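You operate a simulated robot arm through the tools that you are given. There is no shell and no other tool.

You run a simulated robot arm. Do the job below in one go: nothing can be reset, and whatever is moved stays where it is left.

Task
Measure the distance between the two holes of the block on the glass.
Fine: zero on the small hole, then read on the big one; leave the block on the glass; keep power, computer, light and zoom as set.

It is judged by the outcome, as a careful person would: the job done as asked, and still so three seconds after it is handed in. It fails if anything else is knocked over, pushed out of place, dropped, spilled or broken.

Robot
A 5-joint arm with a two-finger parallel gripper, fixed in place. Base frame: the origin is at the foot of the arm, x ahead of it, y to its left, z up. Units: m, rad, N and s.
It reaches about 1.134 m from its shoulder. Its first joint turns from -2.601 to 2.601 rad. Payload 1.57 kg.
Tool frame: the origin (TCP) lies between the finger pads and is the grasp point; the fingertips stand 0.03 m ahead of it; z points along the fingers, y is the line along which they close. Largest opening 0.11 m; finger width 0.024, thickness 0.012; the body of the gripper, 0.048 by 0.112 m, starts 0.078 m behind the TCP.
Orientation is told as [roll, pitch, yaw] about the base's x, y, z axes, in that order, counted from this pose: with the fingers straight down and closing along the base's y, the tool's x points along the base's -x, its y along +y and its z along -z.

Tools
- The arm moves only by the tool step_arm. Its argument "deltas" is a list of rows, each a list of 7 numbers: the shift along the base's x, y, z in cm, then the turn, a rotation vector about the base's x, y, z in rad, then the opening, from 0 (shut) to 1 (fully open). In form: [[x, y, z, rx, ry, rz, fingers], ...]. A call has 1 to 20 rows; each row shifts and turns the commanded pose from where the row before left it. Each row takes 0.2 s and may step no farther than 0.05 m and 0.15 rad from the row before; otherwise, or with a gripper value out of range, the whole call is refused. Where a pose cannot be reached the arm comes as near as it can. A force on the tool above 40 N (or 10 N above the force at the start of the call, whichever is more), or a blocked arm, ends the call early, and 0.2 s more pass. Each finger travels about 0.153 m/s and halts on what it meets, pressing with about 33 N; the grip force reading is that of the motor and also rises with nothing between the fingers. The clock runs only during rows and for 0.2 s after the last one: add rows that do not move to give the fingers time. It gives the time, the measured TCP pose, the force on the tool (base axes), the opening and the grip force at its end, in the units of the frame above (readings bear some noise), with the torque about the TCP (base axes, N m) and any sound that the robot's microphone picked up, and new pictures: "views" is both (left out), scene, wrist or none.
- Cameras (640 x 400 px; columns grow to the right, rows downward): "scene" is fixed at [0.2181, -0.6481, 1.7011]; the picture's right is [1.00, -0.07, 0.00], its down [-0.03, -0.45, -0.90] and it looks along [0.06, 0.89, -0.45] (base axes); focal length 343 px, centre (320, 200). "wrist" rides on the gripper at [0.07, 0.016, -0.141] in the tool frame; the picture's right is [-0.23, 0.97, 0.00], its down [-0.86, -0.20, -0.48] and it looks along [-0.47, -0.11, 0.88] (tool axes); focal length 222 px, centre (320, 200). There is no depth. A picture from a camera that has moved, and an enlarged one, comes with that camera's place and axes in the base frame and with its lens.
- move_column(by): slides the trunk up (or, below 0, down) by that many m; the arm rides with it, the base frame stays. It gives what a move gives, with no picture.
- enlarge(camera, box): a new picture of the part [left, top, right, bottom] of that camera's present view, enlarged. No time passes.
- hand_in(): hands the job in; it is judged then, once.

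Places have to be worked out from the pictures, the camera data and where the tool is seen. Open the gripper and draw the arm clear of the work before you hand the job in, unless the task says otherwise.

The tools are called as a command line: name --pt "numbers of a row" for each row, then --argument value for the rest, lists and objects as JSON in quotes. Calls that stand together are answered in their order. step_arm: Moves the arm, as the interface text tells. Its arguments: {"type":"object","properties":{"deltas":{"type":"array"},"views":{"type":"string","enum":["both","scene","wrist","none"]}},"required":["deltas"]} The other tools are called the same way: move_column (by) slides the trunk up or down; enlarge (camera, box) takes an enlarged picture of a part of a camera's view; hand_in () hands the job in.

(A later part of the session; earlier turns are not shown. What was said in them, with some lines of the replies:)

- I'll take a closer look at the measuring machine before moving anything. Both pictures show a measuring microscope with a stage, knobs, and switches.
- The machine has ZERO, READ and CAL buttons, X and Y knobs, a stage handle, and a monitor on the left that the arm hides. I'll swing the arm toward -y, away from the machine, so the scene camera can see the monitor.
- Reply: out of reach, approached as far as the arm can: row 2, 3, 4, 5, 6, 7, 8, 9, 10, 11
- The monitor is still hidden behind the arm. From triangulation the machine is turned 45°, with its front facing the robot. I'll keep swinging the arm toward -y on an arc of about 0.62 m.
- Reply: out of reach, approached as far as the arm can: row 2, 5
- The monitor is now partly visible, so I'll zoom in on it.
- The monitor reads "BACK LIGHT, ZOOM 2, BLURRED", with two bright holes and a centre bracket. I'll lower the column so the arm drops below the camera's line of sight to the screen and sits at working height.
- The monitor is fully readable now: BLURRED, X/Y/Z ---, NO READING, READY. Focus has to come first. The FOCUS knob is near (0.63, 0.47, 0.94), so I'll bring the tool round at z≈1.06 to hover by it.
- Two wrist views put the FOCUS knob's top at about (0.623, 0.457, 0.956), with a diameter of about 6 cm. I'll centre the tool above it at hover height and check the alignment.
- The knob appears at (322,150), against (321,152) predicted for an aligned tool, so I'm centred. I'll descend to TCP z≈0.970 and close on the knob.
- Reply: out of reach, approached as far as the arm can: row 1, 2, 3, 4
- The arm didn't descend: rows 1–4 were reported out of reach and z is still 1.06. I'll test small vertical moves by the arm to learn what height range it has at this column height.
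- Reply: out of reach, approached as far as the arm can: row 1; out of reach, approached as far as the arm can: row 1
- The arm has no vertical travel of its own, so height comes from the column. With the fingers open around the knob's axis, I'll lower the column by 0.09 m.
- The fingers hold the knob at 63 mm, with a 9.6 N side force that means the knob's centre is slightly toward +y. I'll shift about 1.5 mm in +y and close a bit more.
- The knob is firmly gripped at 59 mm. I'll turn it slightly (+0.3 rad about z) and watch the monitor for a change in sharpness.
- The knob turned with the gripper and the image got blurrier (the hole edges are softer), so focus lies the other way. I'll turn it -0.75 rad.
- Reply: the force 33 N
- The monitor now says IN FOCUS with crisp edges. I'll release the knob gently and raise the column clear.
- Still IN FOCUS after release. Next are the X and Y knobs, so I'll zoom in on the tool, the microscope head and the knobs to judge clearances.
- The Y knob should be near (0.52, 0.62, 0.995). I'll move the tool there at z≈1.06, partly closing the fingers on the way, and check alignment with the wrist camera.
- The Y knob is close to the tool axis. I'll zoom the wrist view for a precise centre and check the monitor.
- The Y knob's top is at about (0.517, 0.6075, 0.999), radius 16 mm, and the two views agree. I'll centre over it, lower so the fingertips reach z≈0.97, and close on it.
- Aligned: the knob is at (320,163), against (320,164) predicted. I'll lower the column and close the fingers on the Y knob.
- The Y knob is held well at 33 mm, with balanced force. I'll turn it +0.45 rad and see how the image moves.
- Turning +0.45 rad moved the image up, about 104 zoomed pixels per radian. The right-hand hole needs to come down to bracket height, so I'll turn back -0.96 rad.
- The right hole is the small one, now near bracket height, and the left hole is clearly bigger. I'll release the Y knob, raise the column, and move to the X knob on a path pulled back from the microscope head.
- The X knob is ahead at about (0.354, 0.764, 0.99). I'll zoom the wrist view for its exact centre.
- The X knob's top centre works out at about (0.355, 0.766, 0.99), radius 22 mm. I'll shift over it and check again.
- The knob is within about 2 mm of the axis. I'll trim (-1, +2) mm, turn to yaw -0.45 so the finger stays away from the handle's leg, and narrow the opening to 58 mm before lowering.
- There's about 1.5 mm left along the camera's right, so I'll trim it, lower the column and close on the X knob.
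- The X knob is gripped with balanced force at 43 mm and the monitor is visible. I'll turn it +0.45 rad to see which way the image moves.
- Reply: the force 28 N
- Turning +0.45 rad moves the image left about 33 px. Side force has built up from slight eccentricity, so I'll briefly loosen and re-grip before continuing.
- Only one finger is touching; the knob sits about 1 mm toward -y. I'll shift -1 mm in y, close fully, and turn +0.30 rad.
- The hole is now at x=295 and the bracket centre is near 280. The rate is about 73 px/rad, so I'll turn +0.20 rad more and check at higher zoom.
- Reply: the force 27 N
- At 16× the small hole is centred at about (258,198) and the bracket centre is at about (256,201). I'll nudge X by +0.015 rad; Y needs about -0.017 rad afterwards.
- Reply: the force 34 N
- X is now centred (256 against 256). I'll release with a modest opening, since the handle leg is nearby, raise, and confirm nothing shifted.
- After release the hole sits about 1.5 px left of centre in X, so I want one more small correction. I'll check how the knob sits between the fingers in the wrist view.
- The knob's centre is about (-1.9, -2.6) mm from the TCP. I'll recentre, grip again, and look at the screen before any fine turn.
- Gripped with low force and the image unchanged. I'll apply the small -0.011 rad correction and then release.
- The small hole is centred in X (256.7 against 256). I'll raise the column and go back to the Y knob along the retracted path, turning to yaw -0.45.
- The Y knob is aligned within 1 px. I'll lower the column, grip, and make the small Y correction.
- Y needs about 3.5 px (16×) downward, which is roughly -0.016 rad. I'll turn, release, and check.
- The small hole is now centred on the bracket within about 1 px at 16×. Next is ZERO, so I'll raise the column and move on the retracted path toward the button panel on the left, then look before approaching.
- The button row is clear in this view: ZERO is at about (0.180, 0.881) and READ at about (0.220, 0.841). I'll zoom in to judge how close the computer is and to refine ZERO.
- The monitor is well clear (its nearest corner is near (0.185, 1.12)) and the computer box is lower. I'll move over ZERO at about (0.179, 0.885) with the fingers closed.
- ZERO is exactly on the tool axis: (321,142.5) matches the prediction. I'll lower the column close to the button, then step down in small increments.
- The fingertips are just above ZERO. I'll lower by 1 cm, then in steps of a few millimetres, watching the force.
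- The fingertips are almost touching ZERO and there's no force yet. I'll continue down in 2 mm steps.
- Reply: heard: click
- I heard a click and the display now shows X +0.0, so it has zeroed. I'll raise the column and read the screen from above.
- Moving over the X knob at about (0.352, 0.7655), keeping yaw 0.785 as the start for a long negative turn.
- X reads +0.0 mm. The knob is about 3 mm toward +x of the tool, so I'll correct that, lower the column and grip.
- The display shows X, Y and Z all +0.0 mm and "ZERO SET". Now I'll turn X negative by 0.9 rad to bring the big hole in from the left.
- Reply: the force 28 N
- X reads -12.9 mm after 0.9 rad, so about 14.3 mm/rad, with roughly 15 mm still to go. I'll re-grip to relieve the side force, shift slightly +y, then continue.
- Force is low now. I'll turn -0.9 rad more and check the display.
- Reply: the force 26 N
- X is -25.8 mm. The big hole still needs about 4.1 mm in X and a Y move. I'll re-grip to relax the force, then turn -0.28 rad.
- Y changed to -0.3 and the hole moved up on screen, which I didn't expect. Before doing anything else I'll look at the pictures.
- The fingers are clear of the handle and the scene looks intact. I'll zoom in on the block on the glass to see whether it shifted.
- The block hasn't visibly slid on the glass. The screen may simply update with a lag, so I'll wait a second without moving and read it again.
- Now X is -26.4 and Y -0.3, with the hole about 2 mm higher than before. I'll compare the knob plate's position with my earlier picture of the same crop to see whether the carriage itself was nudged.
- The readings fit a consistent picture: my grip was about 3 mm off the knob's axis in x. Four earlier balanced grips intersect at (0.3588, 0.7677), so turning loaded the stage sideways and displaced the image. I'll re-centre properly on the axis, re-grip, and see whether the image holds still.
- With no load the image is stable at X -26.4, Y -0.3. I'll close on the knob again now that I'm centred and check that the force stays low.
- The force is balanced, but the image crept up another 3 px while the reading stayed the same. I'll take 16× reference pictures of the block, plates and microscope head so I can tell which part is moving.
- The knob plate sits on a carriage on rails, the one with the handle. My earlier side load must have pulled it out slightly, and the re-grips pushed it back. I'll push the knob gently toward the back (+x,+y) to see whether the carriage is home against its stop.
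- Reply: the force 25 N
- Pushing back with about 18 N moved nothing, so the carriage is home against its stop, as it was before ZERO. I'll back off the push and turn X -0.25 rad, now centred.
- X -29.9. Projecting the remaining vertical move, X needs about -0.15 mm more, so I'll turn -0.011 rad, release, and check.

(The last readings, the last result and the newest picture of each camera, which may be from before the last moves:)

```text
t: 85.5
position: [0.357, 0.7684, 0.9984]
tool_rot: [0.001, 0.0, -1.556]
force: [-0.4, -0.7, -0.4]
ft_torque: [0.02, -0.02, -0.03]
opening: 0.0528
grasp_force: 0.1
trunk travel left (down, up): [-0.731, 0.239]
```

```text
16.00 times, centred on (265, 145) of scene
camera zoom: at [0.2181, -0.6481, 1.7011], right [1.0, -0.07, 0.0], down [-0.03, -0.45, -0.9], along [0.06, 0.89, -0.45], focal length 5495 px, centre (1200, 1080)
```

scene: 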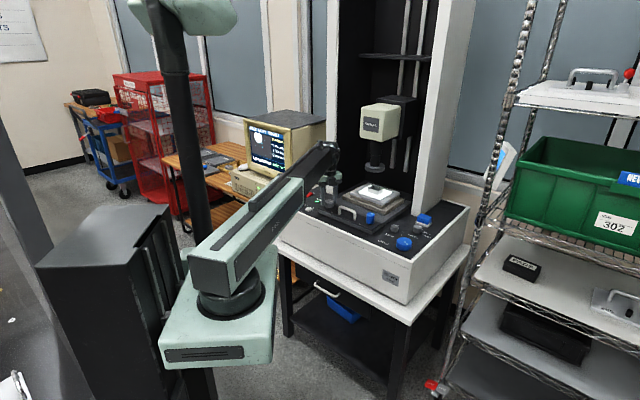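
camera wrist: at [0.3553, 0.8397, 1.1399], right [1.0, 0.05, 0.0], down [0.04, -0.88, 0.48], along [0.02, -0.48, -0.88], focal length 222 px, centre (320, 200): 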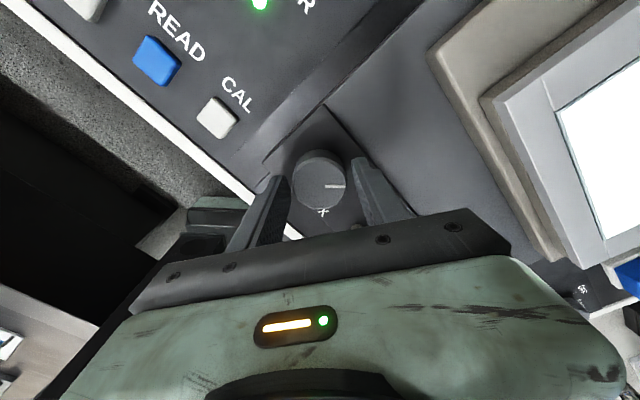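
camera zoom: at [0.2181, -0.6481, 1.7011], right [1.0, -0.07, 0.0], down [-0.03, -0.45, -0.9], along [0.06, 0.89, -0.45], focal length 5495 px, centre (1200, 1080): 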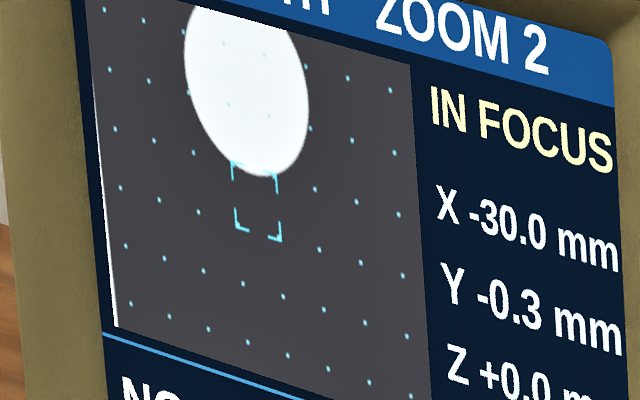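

Readout X -30.0, Y -0.3, stable with the knob released. The remaining move is about 7.5–7.9 mm in Y. I'll raise and travel back to the Y knob, with its centre refined to about (0.520, 0.606).

move_column --by 0.078

step_arm --pt "-1.6 -3.4 0 0 0 0.123 0.5" --pt "-1.6 -3.4 0 0 0 0.123 0.6" --pt "3 -2.7 0 0 0 0.123 0.6" --pt "3 -2.7 0 0 0 0.123 0.6" --pt "3 -2.7 0 0 0 0.123 0.6" --pt "3 -2.7 0 0 0 0.123 0.6" --pt "3 -2.7 0 0 0 0.123 0.6" --pt "2.15 2.08 0 0 0 0.123 0.6" --pt "2.15 2.08 0 0 0 0.123 0.6" --pt "0 0 0 0 0 0 0.6" --views "wrist"

enlarge --camera "wrist" --box '[240, 100, 400, 200]'

enlarge --camera "scene" --box '[250, 135, 280, 155]'

```text
t: 86.7
position: [0.3572, 0.768, 1.0762]
tool_rot: [-0.001, 0.0, -1.556]
force: [-0.7, -0.9, 0.0]
ft_torque: [-0.01, -0.02, -0.05]
opening: 0.0527
grasp_force: 0.0
trunk travel left (down, up): [-0.809, 0.161]
```

```text
t: 88.9
position: [0.5192, 0.6076, 1.0759]
tool_rot: [0.001, 0.0, -0.446]
force: [-0.1, -0.1, -0.1]
ft_torque: [0.03, 0.05, 0.0]
opening: 0.0661
grasp_force: 0.0
trunk travel left (down, up): [-0.809, 0.161]
camera wrist: at [0.4657, 0.6533, 1.218], right [0.63, 0.78, 0.0], down [0.69, -0.55, 0.48], along [0.37, -0.3, -0.88], focal length 222 px, centre (320, 200)
```

wrist: 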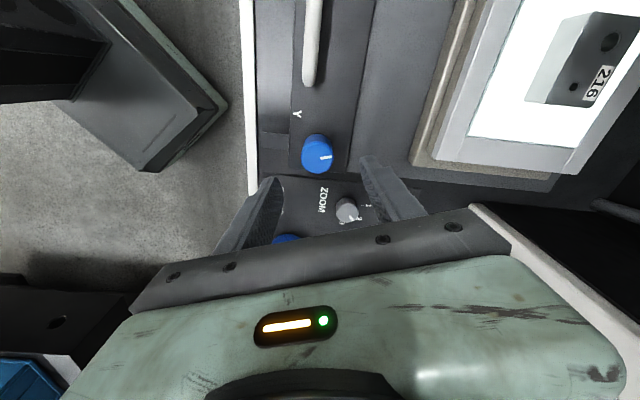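

```text
4.00 times, centred on (320, 150) of wrist
camera zoom: at [0.4657, 0.6533, 1.218], right [0.63, 0.78, 0.0], down [0.69, -0.55, 0.48], along [0.37, -0.3, -0.88], focal length 888 px, centre (320, 400)
```

zoom: 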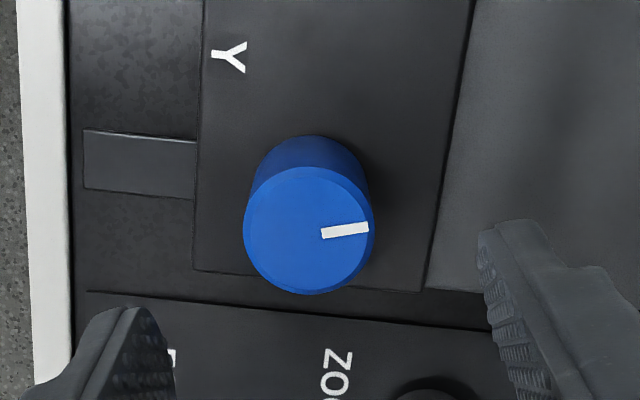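

```text
16.00 times, centred on (265, 145) of scene
camera zoom: at [0.2181, -0.6481, 1.7011], right [1.0, -0.07, 0.0], down [-0.03, -0.45, -0.9], along [0.06, 0.89, -0.45], focal length 5495 px, centre (1200, 1080)
```

zoom: 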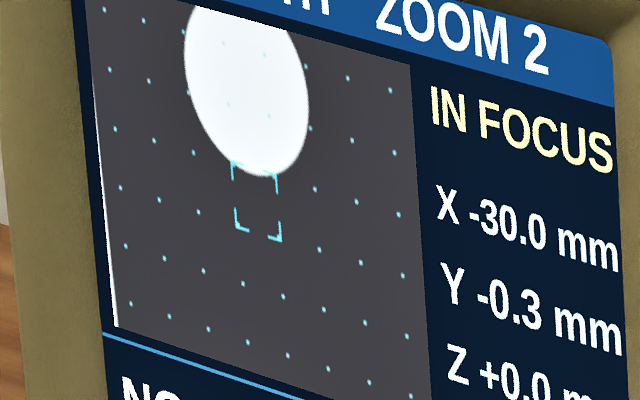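

I'll shift (-1.8, -2.2) mm onto the refined centre, lower, and grip the Y knob.

step_arm --pt "-0.18 -0.22 0 0 0 0 0.6" --pt "0 0 0 0 0 0 0.55" --views "none"

move_column --by -0.077

step_arm --pt "0 0 0 0 0 0 0.45" --pt "0 0 0 0 0 0 0.38" --pt "0 0 0 0 0 0 0.32" --pt "0 0 0 0 0 0 0.26" --pt "0 0 0 0 0 0 0.26" --pt "0 0 0 0 0 0 0.26" --views "none"

enlarge --camera "scene" --box '[250, 135, 280, 155]'

```text
t: 89.5
position: [0.5174, 0.6056, 1.0765]
tool_rot: [0.0, 0.001, -0.445]
force: [0.5, -0.2, 0.3]
ft_torque: [0.03, -0.02, -0.02]
opening: 0.0604
grasp_force: 0.1
trunk travel left (down, up): [-0.809, 0.161]
```

```text
t: 90.6
position: [0.5166, 0.6058, 0.9989]
tool_rot: [0.001, -0.001, -0.447]
force: [-0.5, -0.5, -0.2]
ft_torque: [0.04, 0.01, 0.01]
opening: 0.0606
grasp_force: 0.1
trunk travel left (down, up): [-0.732, 0.238]
```

```text
t: 92.0
position: [0.5166, 0.6061, 0.9987]
tool_rot: [-0.001, -0.001, -0.446]
force: [3.8, 5.9, 6.3]
ft_torque: [-0.37, 0.25, 0.02]
opening: 0.0337
grasp_force: 40.8
trunk travel left (down, up): [-0.732, 0.238]
```

```text
16.00 times, centred on (265, 145) of scene
camera zoom: at [0.2181, -0.6481, 1.7011], right [1.0, -0.07, 0.0], down [-0.03, -0.45, -0.9], along [0.06, 0.89, -0.45], focal length 5495 px, centre (1200, 1080)
```

zoom: 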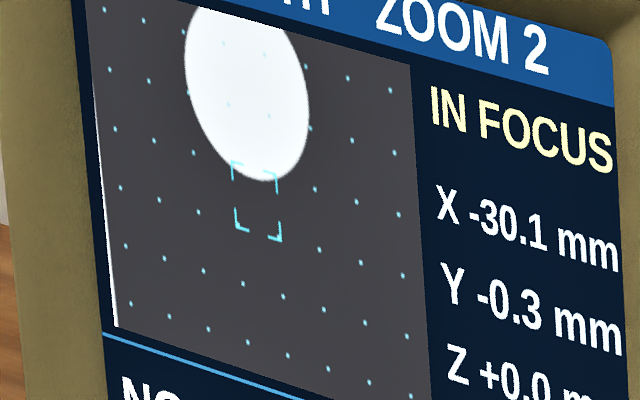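

The grip pulls slightly toward the front (the image moved down 4 px), so I'll shift the tool a little toward +x,+y to press the carriage back home.

step_arm --pt "0.06 0.08 0 0 0 0 0.26" --pt "0 0 0 0 0 0 0.26" --pt "0 0 0 0 0 0 0.26" --views "none"

enlarge --camera "scene" --box '[250, 135, 280, 155]'

```text
t: 92.8
position: [0.517, 0.6063, 0.9987]
tool_rot: [-0.002, 0.001, -0.446]
force: [-7.7, -7.2, -10.4]
ft_torque: [0.38, -0.59, -0.02]
opening: 0.0334
grasp_force: 41.6
trunk travel left (down, up): [-0.732, 0.238]
```

```text
16.00 times, centred on (265, 145) of scene
camera zoom: at [0.2181, -0.6481, 1.7011], right [1.0, -0.07, 0.0], down [-0.03, -0.45, -0.9], along [0.06, 0.89, -0.45], focal length 5495 px, centre (1200, 1080)
```

zoom: 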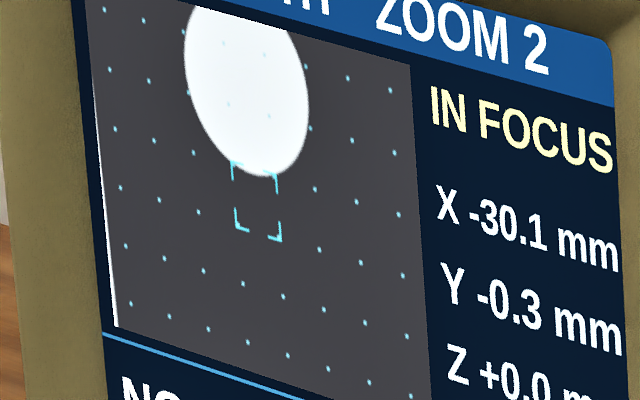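

The carriage is home again with a light push-back preload. Now I'll turn Y by -0.30 rad and check the reading and force.

step_arm --pt "0 0 0 0 0 -0.1 0.26" --pt "0 0 0 0 0 -0.1 0.26" --pt "0 0 0 0 0 -0.1 0.26" --pt "0 0 0 0 0 0 0.26" --views "none"

enlarge --camera "scene" --box '[250, 135, 280, 155]'

```text
t: 93.8
position: [0.5173, 0.6067, 0.999]
tool_rot: [0.0, 0.0, -0.751]
force: [-14.9, -13.9, -21.8]
ft_torque: [0.56, 0.03, -0.01]
opening: 0.0336
grasp_force: 40.9
trunk travel left (down, up): [-0.732, 0.238]
```

```text
16.00 times, centred on (265, 145) of scene
camera zoom: at [0.2181, -0.6481, 1.7011], right [1.0, -0.07, 0.0], down [-0.03, -0.45, -0.9], along [0.06, 0.89, -0.45], focal length 5495 px, centre (1200, 1080)
```

zoom: 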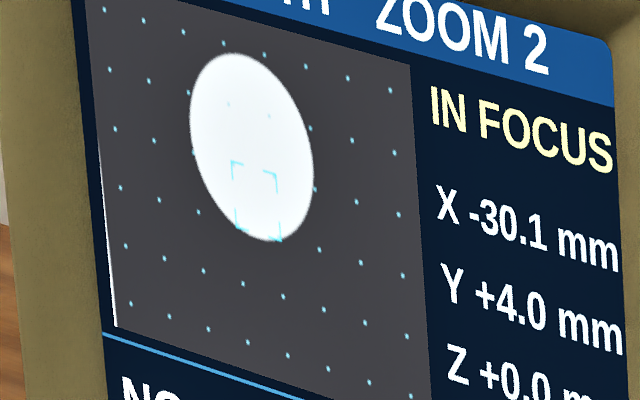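

Y now reads +4.0 and the big hole is fully in view. About 3.5 mm (0.246 rad) remains; I'll ease the preload slightly and turn -0.24 rad.

step_arm --pt "-0.05 -0.05 0 0 0 0 0.26" --pt "0 0 0 0 0 -0.08 0.26" --pt "0 0 0 0 0 -0.08 0.26" --pt "0 0 0 0 0 -0.08 0.26" --pt "0 0 0 0 0 0 0.26" --pt "0 0 0 0 0 0 0.26" --views "none"

enlarge --camera "scene" --box '[250, 135, 280, 155]'

```text
t: 95.2
position: [0.5176, 0.6074, 0.9996]
tool_rot: [0.001, 0.001, -0.988]
force: [-1.5, 0.8, -1.0]
ft_torque: [-0.38, 0.51, -0.01]
opening: 0.0337
grasp_force: 41.3
trunk travel left (down, up): [-0.732, 0.238]
```

```text
16.00 times, centred on (265, 145) of scene
camera zoom: at [0.2181, -0.6481, 1.7011], right [1.0, -0.07, 0.0], down [-0.03, -0.45, -0.9], along [0.06, 0.89, -0.45], focal length 5495 px, centre (1200, 1080)
```

zoom: 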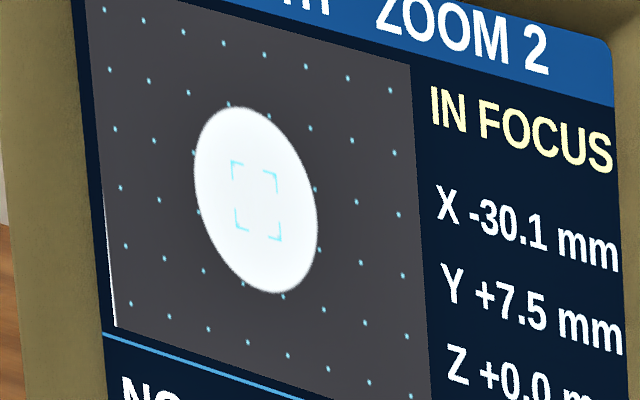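

The big hole is centred at (256,199.5) against the (256,200.5) target, with X -30.1, Y +7.5 and almost no side force. I'll release the knob gently and confirm it stays.

step_arm --pt "0 0 0 0 0 0 0.35" --pt "0 0 0 0 0 0 0.45" --pt "0 0 0 0 0 0 0.5" --pt "0 0 0 0 0 0 0.5" --views "none"

enlarge --camera "scene" --box '[250, 135, 280, 155]'

```text
t: 96.2
position: [0.5175, 0.6061, 0.9998]
tool_rot: [0.0, -0.001, -0.989]
force: [0.3, -0.4, -0.9]
ft_torque: [-0.01, -0.03, -0.01]
opening: 0.055
grasp_force: 0.0
trunk travel left (down, up): [-0.732, 0.238]
```

```text
16.00 times, centred on (265, 145) of scene
camera zoom: at [0.2181, -0.6481, 1.7011], right [1.0, -0.07, 0.0], down [-0.03, -0.45, -0.9], along [0.06, 0.89, -0.45], focal length 5495 px, centre (1200, 1080)
```

zoom: 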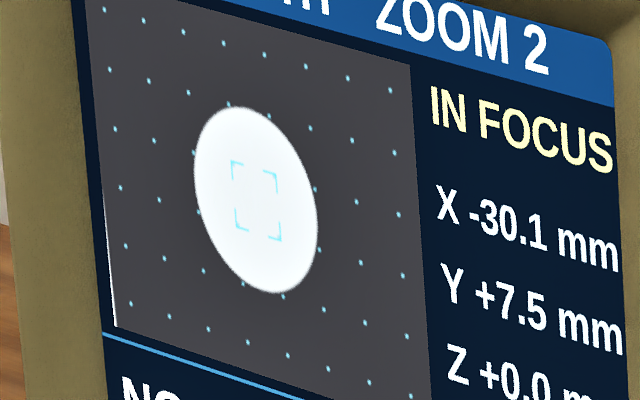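

Nothing moved on release: X -30.1, Y +7.5, IN FOCUS. I'll raise the column and go to the READ button at about (0.2195, 0.8447) on the retracted path, with the fingers closed.

move_column --by 0.077

step_arm --pt "-2 -2 0 0 0 0.1478 0.4" --pt "-2 -2 0 0 0 0.1478 0.2" --pt "-3 2.7 0 0 0 0.1478 0" --pt "-3 2.7 0 0 0 0.1478 0" --pt "-3 2.7 0 0 0 0.1478 0" --pt "-3 2.7 0 0 0 0.1478 0" --pt "-3 2.7 0 0 0 0.1478 0" --pt "-3 2.7 0 0 0 0.1478 0" --pt "-3 2.7 0 0 0 0.1478 0" --pt "-1.67 2.96 0 0 0 0.1478 0" --pt "-1.67 2.96 0 0 0 0.1478 0" --pt "-1.67 2.96 0 0 0 0.1478 0" --pt "0 0 0 0 0 0 0" --views "both"

enlarge --camera "wrist" --box '[240, 100, 400, 200]'

enlarge --camera "scene" --box '[250, 135, 280, 155]'

```text
t: 97.3
position: [0.5182, 0.6059, 1.0762]
tool_rot: [0.002, -0.001, -0.988]
force: [-1.0, -0.1, -0.6]
ft_torque: [0.02, -0.01, 0.01]
opening: 0.0547
grasp_force: 0.0
trunk travel left (down, up): [-0.809, 0.161]
```

```text
t: 100.1
position: [0.2178, 0.8438, 1.0764]
tool_rot: [0.0, 0.0, 0.787]
force: [0.3, -0.3, -0.8]
ft_torque: [0.02, 0.01, 0.01]
opening: 0.0001
grasp_force: 21.6
trunk travel left (down, up): [-0.809, 0.161]
camera wrist: at [0.1585, 0.8061, 1.2179], right [-0.53, 0.85, 0.0], down [0.74, 0.47, 0.48], along [0.41, 0.25, -0.88], focal length 222 px, centre (320, 200)
```

scene: 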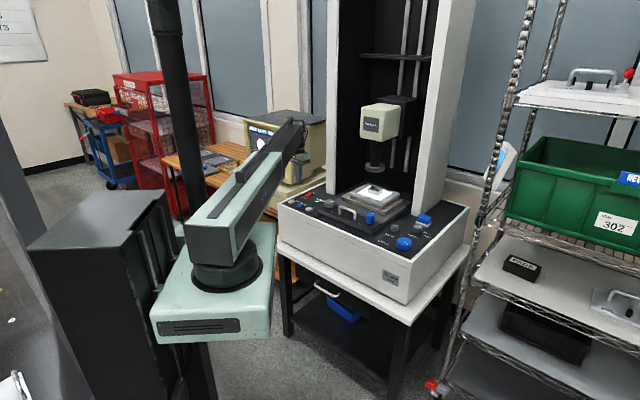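
wrist: 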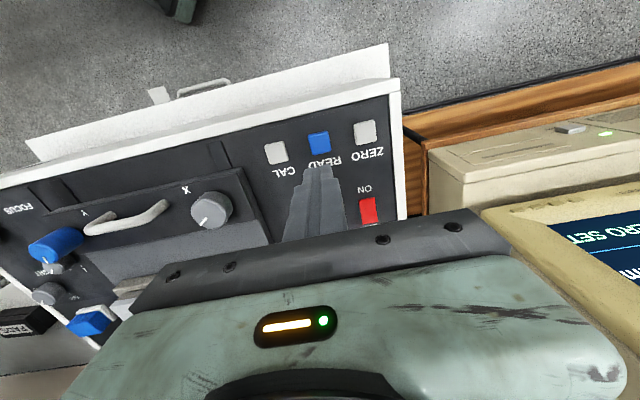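

```text
4.00 times, centred on (320, 150) of wrist
camera zoom: at [0.1585, 0.8061, 1.2179], right [-0.53, 0.85, 0.0], down [0.74, 0.47, 0.48], along [0.41, 0.25, -0.88], focal length 888 px, centre (320, 400)
```

zoom: 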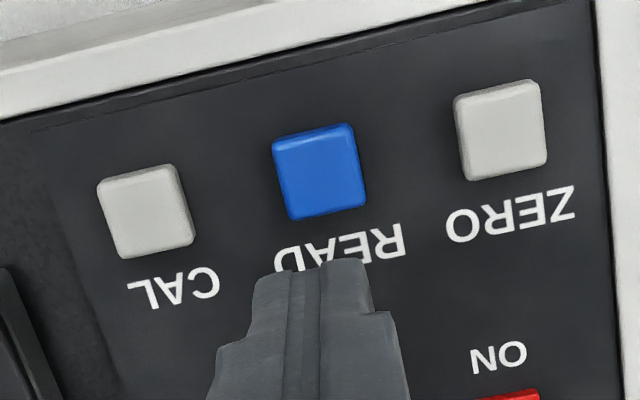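

```text
16.00 times, centred on (265, 145) of scene
camera zoom: at [0.2181, -0.6481, 1.7011], right [1.0, -0.07, 0.0], down [-0.03, -0.45, -0.9], along [0.06, 0.89, -0.45], focal length 5495 px, centre (1200, 1080)
```

zoom: 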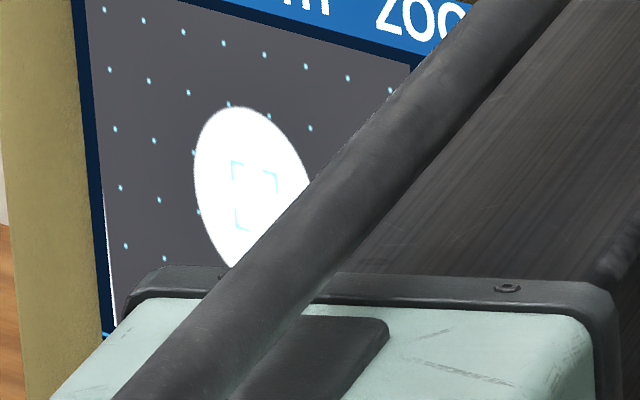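

READ is on the tool axis at (320,142), the same as ZERO was. I'll lower near the button, then down in small steps until the click.

move_column --by -0.1

move_column --by -0.012

move_column --by -0.003

move_column --by -0.002

```text
t: 101.5
position: [0.2179, 0.8438, 0.9764]
tool_rot: [0.0, -0.001, 0.788]
force: [0.4, -0.1, 0.2]
ft_torque: [-0.01, 0.02, -0.03]
opening: 0.0
grasp_force: 20.9
trunk travel left (down, up): [-0.709, 0.261]
```

```text
t: 102.1
position: [0.2181, 0.8436, 0.9643]
tool_rot: [0.0, 0.001, 0.787]
force: [0.2, -0.5, -0.3]
ft_torque: [0.01, -0.01, -0.03]
opening: 0.0001
grasp_force: 21.6
trunk travel left (down, up): [-0.697, 0.273]
```

```text
t: 102.6
position: [0.2183, 0.844, 0.962]
tool_rot: [0.0, -0.001, 0.786]
force: [-0.4, -0.1, 0.3]
ft_torque: [-0.01, 0.0, 0.0]
opening: 0.0001
grasp_force: 21.3
trunk travel left (down, up): [-0.694, 0.276]
```

```text
t: 103.1
position: [0.2179, 0.8445, 0.9579]
tool_rot: [0.001, 0.0, 0.787]
force: [0.0, 0.2, 1.8]
ft_torque: [0.02, 0.0, -0.01]
opening: 0.0
grasp_force: 21.1
trunk travel left (down, up): [-0.692, 0.278]
heard: click
```

I heard the click on READ. I'll check the screen, then raise the column.

move_column --by 0.117

step_arm --pt "0 0 0 0 0 0 0" --views "both"

enlarge --camera "wrist" --box '[480, 160, 640, 260]'

enlarge --camera "scene" --box '[246, 122, 286, 172]'

```text
t: 104.6
position: [0.2166, 0.8444, 1.0751]
tool_rot: [-0.001, 0.0, 0.788]
force: [0.4, 0.0, 0.2]
ft_torque: [0.03, -0.04, 0.01]
opening: 0.0
grasp_force: 21.0
trunk travel left (down, up): [-0.809, 0.161]
```

```text
t: 105.0
position: [0.2172, 0.8439, 1.0752]
tool_rot: [0.001, 0.001, 0.787]
force: [0.5, 0.0, 0.3]
ft_torque: [0.0, -0.06, 0.0]
opening: 0.0
grasp_force: 21.7
trunk travel left (down, up): [-0.809, 0.161]
camera wrist: at [0.1586, 0.806, 1.2179], right [-0.53, 0.85, 0.0], down [0.75, 0.46, 0.48], along [0.41, 0.25, -0.88], focal length 222 px, centre (320, 200)
```

scene: 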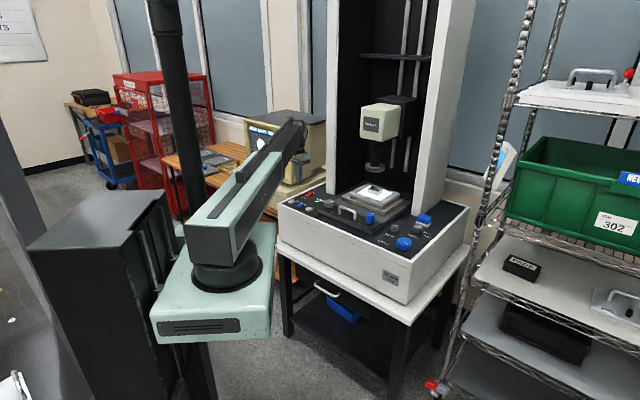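
wrist: 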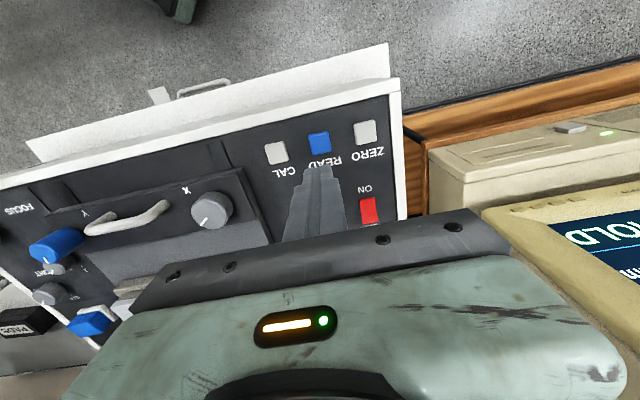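

```text
4.00 times, centred on (560, 210) of wrist
camera zoom: at [0.1586, 0.806, 1.2179], right [-0.53, 0.85, 0.0], down [0.75, 0.46, 0.48], along [0.41, 0.25, -0.88], focal length 888 px, centre (-640, 160)
```

zoom: 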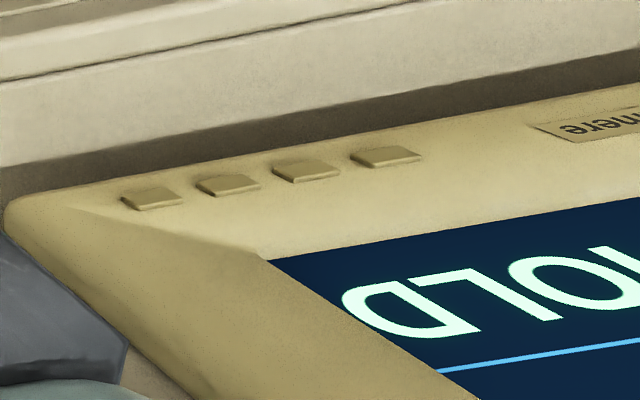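

```text
8.00 times, centred on (266, 147) of scene
camera zoom: at [0.2181, -0.6481, 1.7011], right [1.0, -0.07, 0.0], down [-0.03, -0.45, -0.9], along [0.06, 0.89, -0.45], focal length 2747 px, centre (752, 624)
```

zoom: 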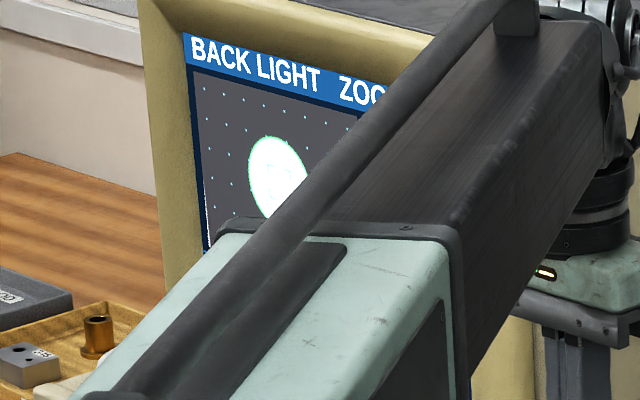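

The screen shows HOLD and the hole outlined, so the reading has been taken. I'll draw the arm clear of the machine, opening the gripper on the way, and read the whole screen.

step_arm --pt "2.6 -4.2 0 0 0 0 0" --pt "2.6 -4.2 0 0 0 0 0" --pt "2.6 -4.2 0 0 0 0 0" --pt "2.6 -4.2 0 0 0 0 0.2" --pt "3 -3.9 0 0 0 0 0.4" --pt "3 -3.9 0 0 0 0 0.6" --pt "3 -3.9 0 0 0 0 0.8" --pt "3 -3.9 0 0 0 0 1" --pt "2.6 -4.2 0 0 0 0 1" --pt "2.6 -4.2 0 0 0 0 1" --pt "2.6 -4.2 0 0 0 0 1" --pt "2.6 -4.2 0 0 0 0 1" --pt "1.5 -4.7 0 0 0 0 1" --pt "1.5 -4.7 0 0 0 0 1" --pt "1.5 -4.7 0 0 0 0 1" --pt "1.5 -4.7 0 0 0 0 1" --views "scene"

enlarge --camera "scene" --box '[246, 122, 286, 172]'

enlarge --camera "scene" --box '[250, 135, 290, 170]'

```text
t: 108.4
position: [0.6071, 0.1634, 1.0768]
tool_rot: [0.001, 0.0, 0.788]
force: [0.0, -0.5, 0.1]
ft_torque: [-0.01, -0.02, 0.0]
opening: 0.1101
grasp_force: 0.0
trunk travel left (down, up): [-0.809, 0.161]
```

scene: 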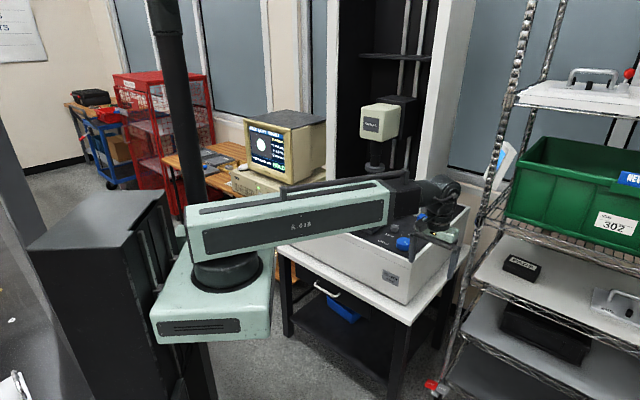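

```text
8.00 times, centred on (266, 147) of scene
camera zoom: at [0.2181, -0.6481, 1.7011], right [1.0, -0.07, 0.0], down [-0.03, -0.45, -0.9], along [0.06, 0.89, -0.45], focal length 2747 px, centre (752, 624)
```

zoom: 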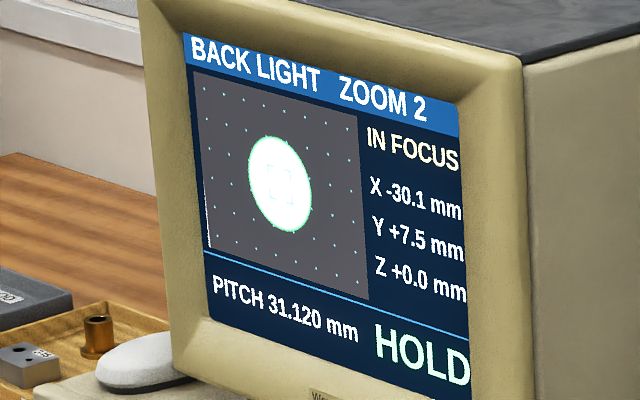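

```text
11.43 times, centred on (270, 152) of scene
camera zoom: at [0.2181, -0.6481, 1.7011], right [1.0, -0.07, 0.0], down [-0.03, -0.45, -0.9], along [0.06, 0.89, -0.45], focal length 3925 px, centre (891, 743)
```

zoom: 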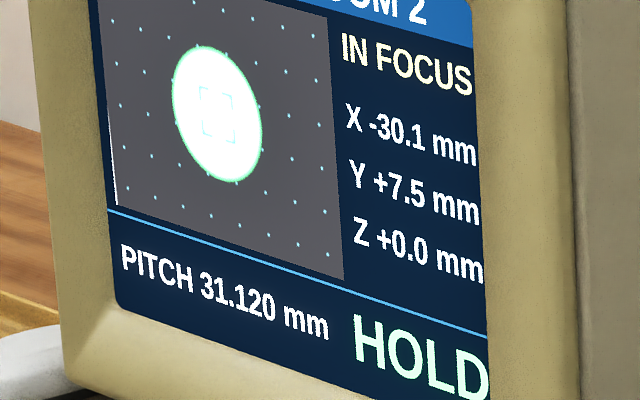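

The screen reads "PITCH 31.120 mm, HOLD", IN FOCUS, with light and zoom unchanged. I'll swing the arm a bit further from the machine and take a last look before handing in.

step_arm --pt "0.4 -4.8 0 0 0 0 1" --pt "0.4 -4.8 0 0 0 0 1" --pt "0.4 -4.8 0 0 0 0 1" --pt "0.2 -4.8 0 0 0 0 1" --pt "0 -4.8 0 0 0 0 1" --pt "0 0 0 0 0 0 1" --pt "0 0 0 0 0 0 1" --views "both"

enlarge --camera "scene" --box '[246, 122, 286, 172]'

enlarge --camera "scene" --box '[270, 160, 470, 285]'

```text
t: 110.0
position: [0.6219, -0.0761, 1.0763]
tool_rot: [0.0, 0.001, 0.789]
force: [0.4, -0.7, 0.9]
ft_torque: [0.02, 0.02, 0.01]
opening: 0.1101
grasp_force: 0.1
trunk travel left (down, up): [-0.809, 0.161]
camera wrist: at [0.5633, -0.1139, 1.218], right [-0.53, 0.85, 0.0], down [0.74, 0.46, 0.48], along [0.41, 0.25, -0.88], focal length 222 px, centre (320, 200)
```

scene: 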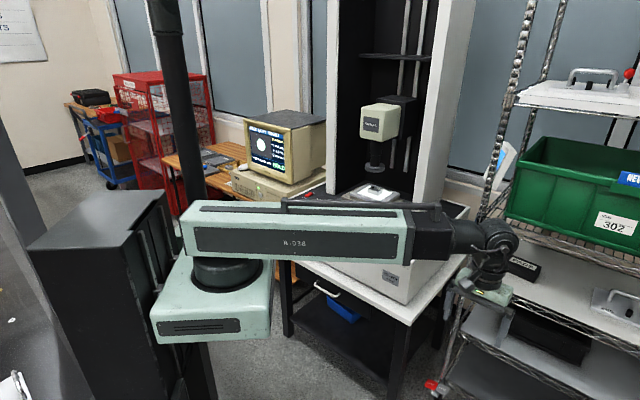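
wrist: 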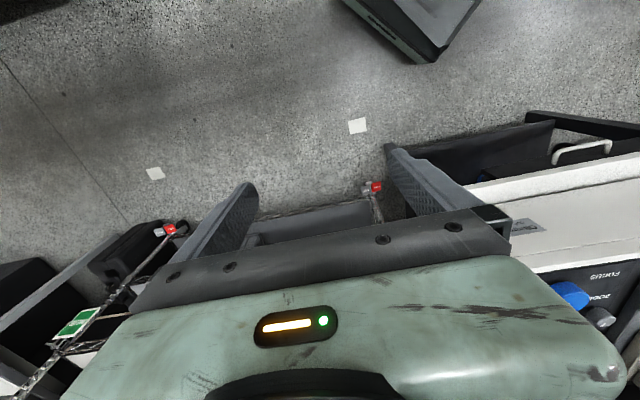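

```text
8.00 times, centred on (266, 147) of scene
camera zoom: at [0.2181, -0.6481, 1.7011], right [1.0, -0.07, 0.0], down [-0.03, -0.45, -0.9], along [0.06, 0.89, -0.45], focal length 2747 px, centre (752, 624)
```

zoom: 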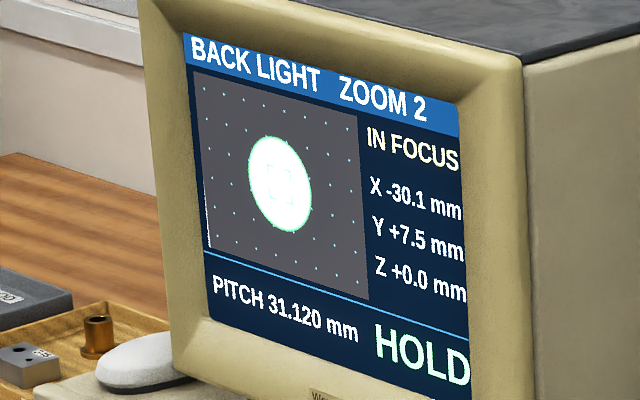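

```text
3.20 times, centred on (370, 222) of scene
camera zoom: at [0.2181, -0.6481, 1.7011], right [1.0, -0.07, 0.0], down [-0.03, -0.45, -0.9], along [0.06, 0.89, -0.45], focal length 1099 px, centre (160, 128)
```

zoom: 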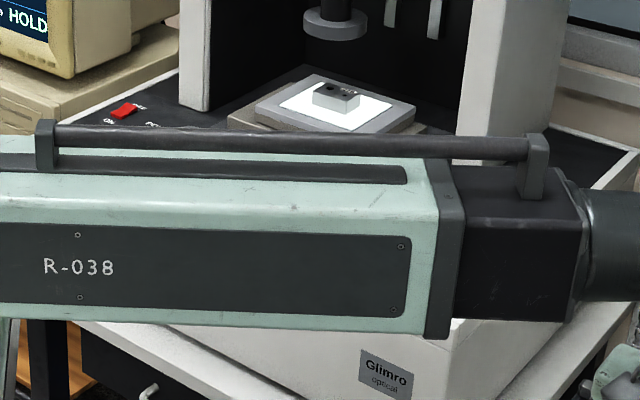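

The hold reading of 31.120 mm stands on the screen. The block is still on the glass, the machine is still on with light and zoom as set, and the arm is clear with the gripper open, so I'm handing in.

hand_in

```text
The job is handed in.
```

The two holes are **31.120 mm** apart. The monitor shows "PITCH 31.120 mm" on HOLD, with the stage at X -30.1, Y +7.5 and Z +0.0 mm.

I focused the image, centred the small hole and pressed ZERO, then centred the big hole and pressed READ. The block is still on the glass, the power, computer, light and zoom were left as set, and the arm is clear with the gripper open.

**Stage carriage:** while I was turning the X knob, side force pulled the carriage under the stage toward the front by about 2 mm. The X and Y readings did not follow most of that movement. I pushed it back against its stop before taking the reading. From the screen and force readings it was in the same place for ZERO and READ to within about 0.1 mm, so I estimate this adds no more than about 0.03 mm to the distance. I did not go back to the small hole to check the zero again.
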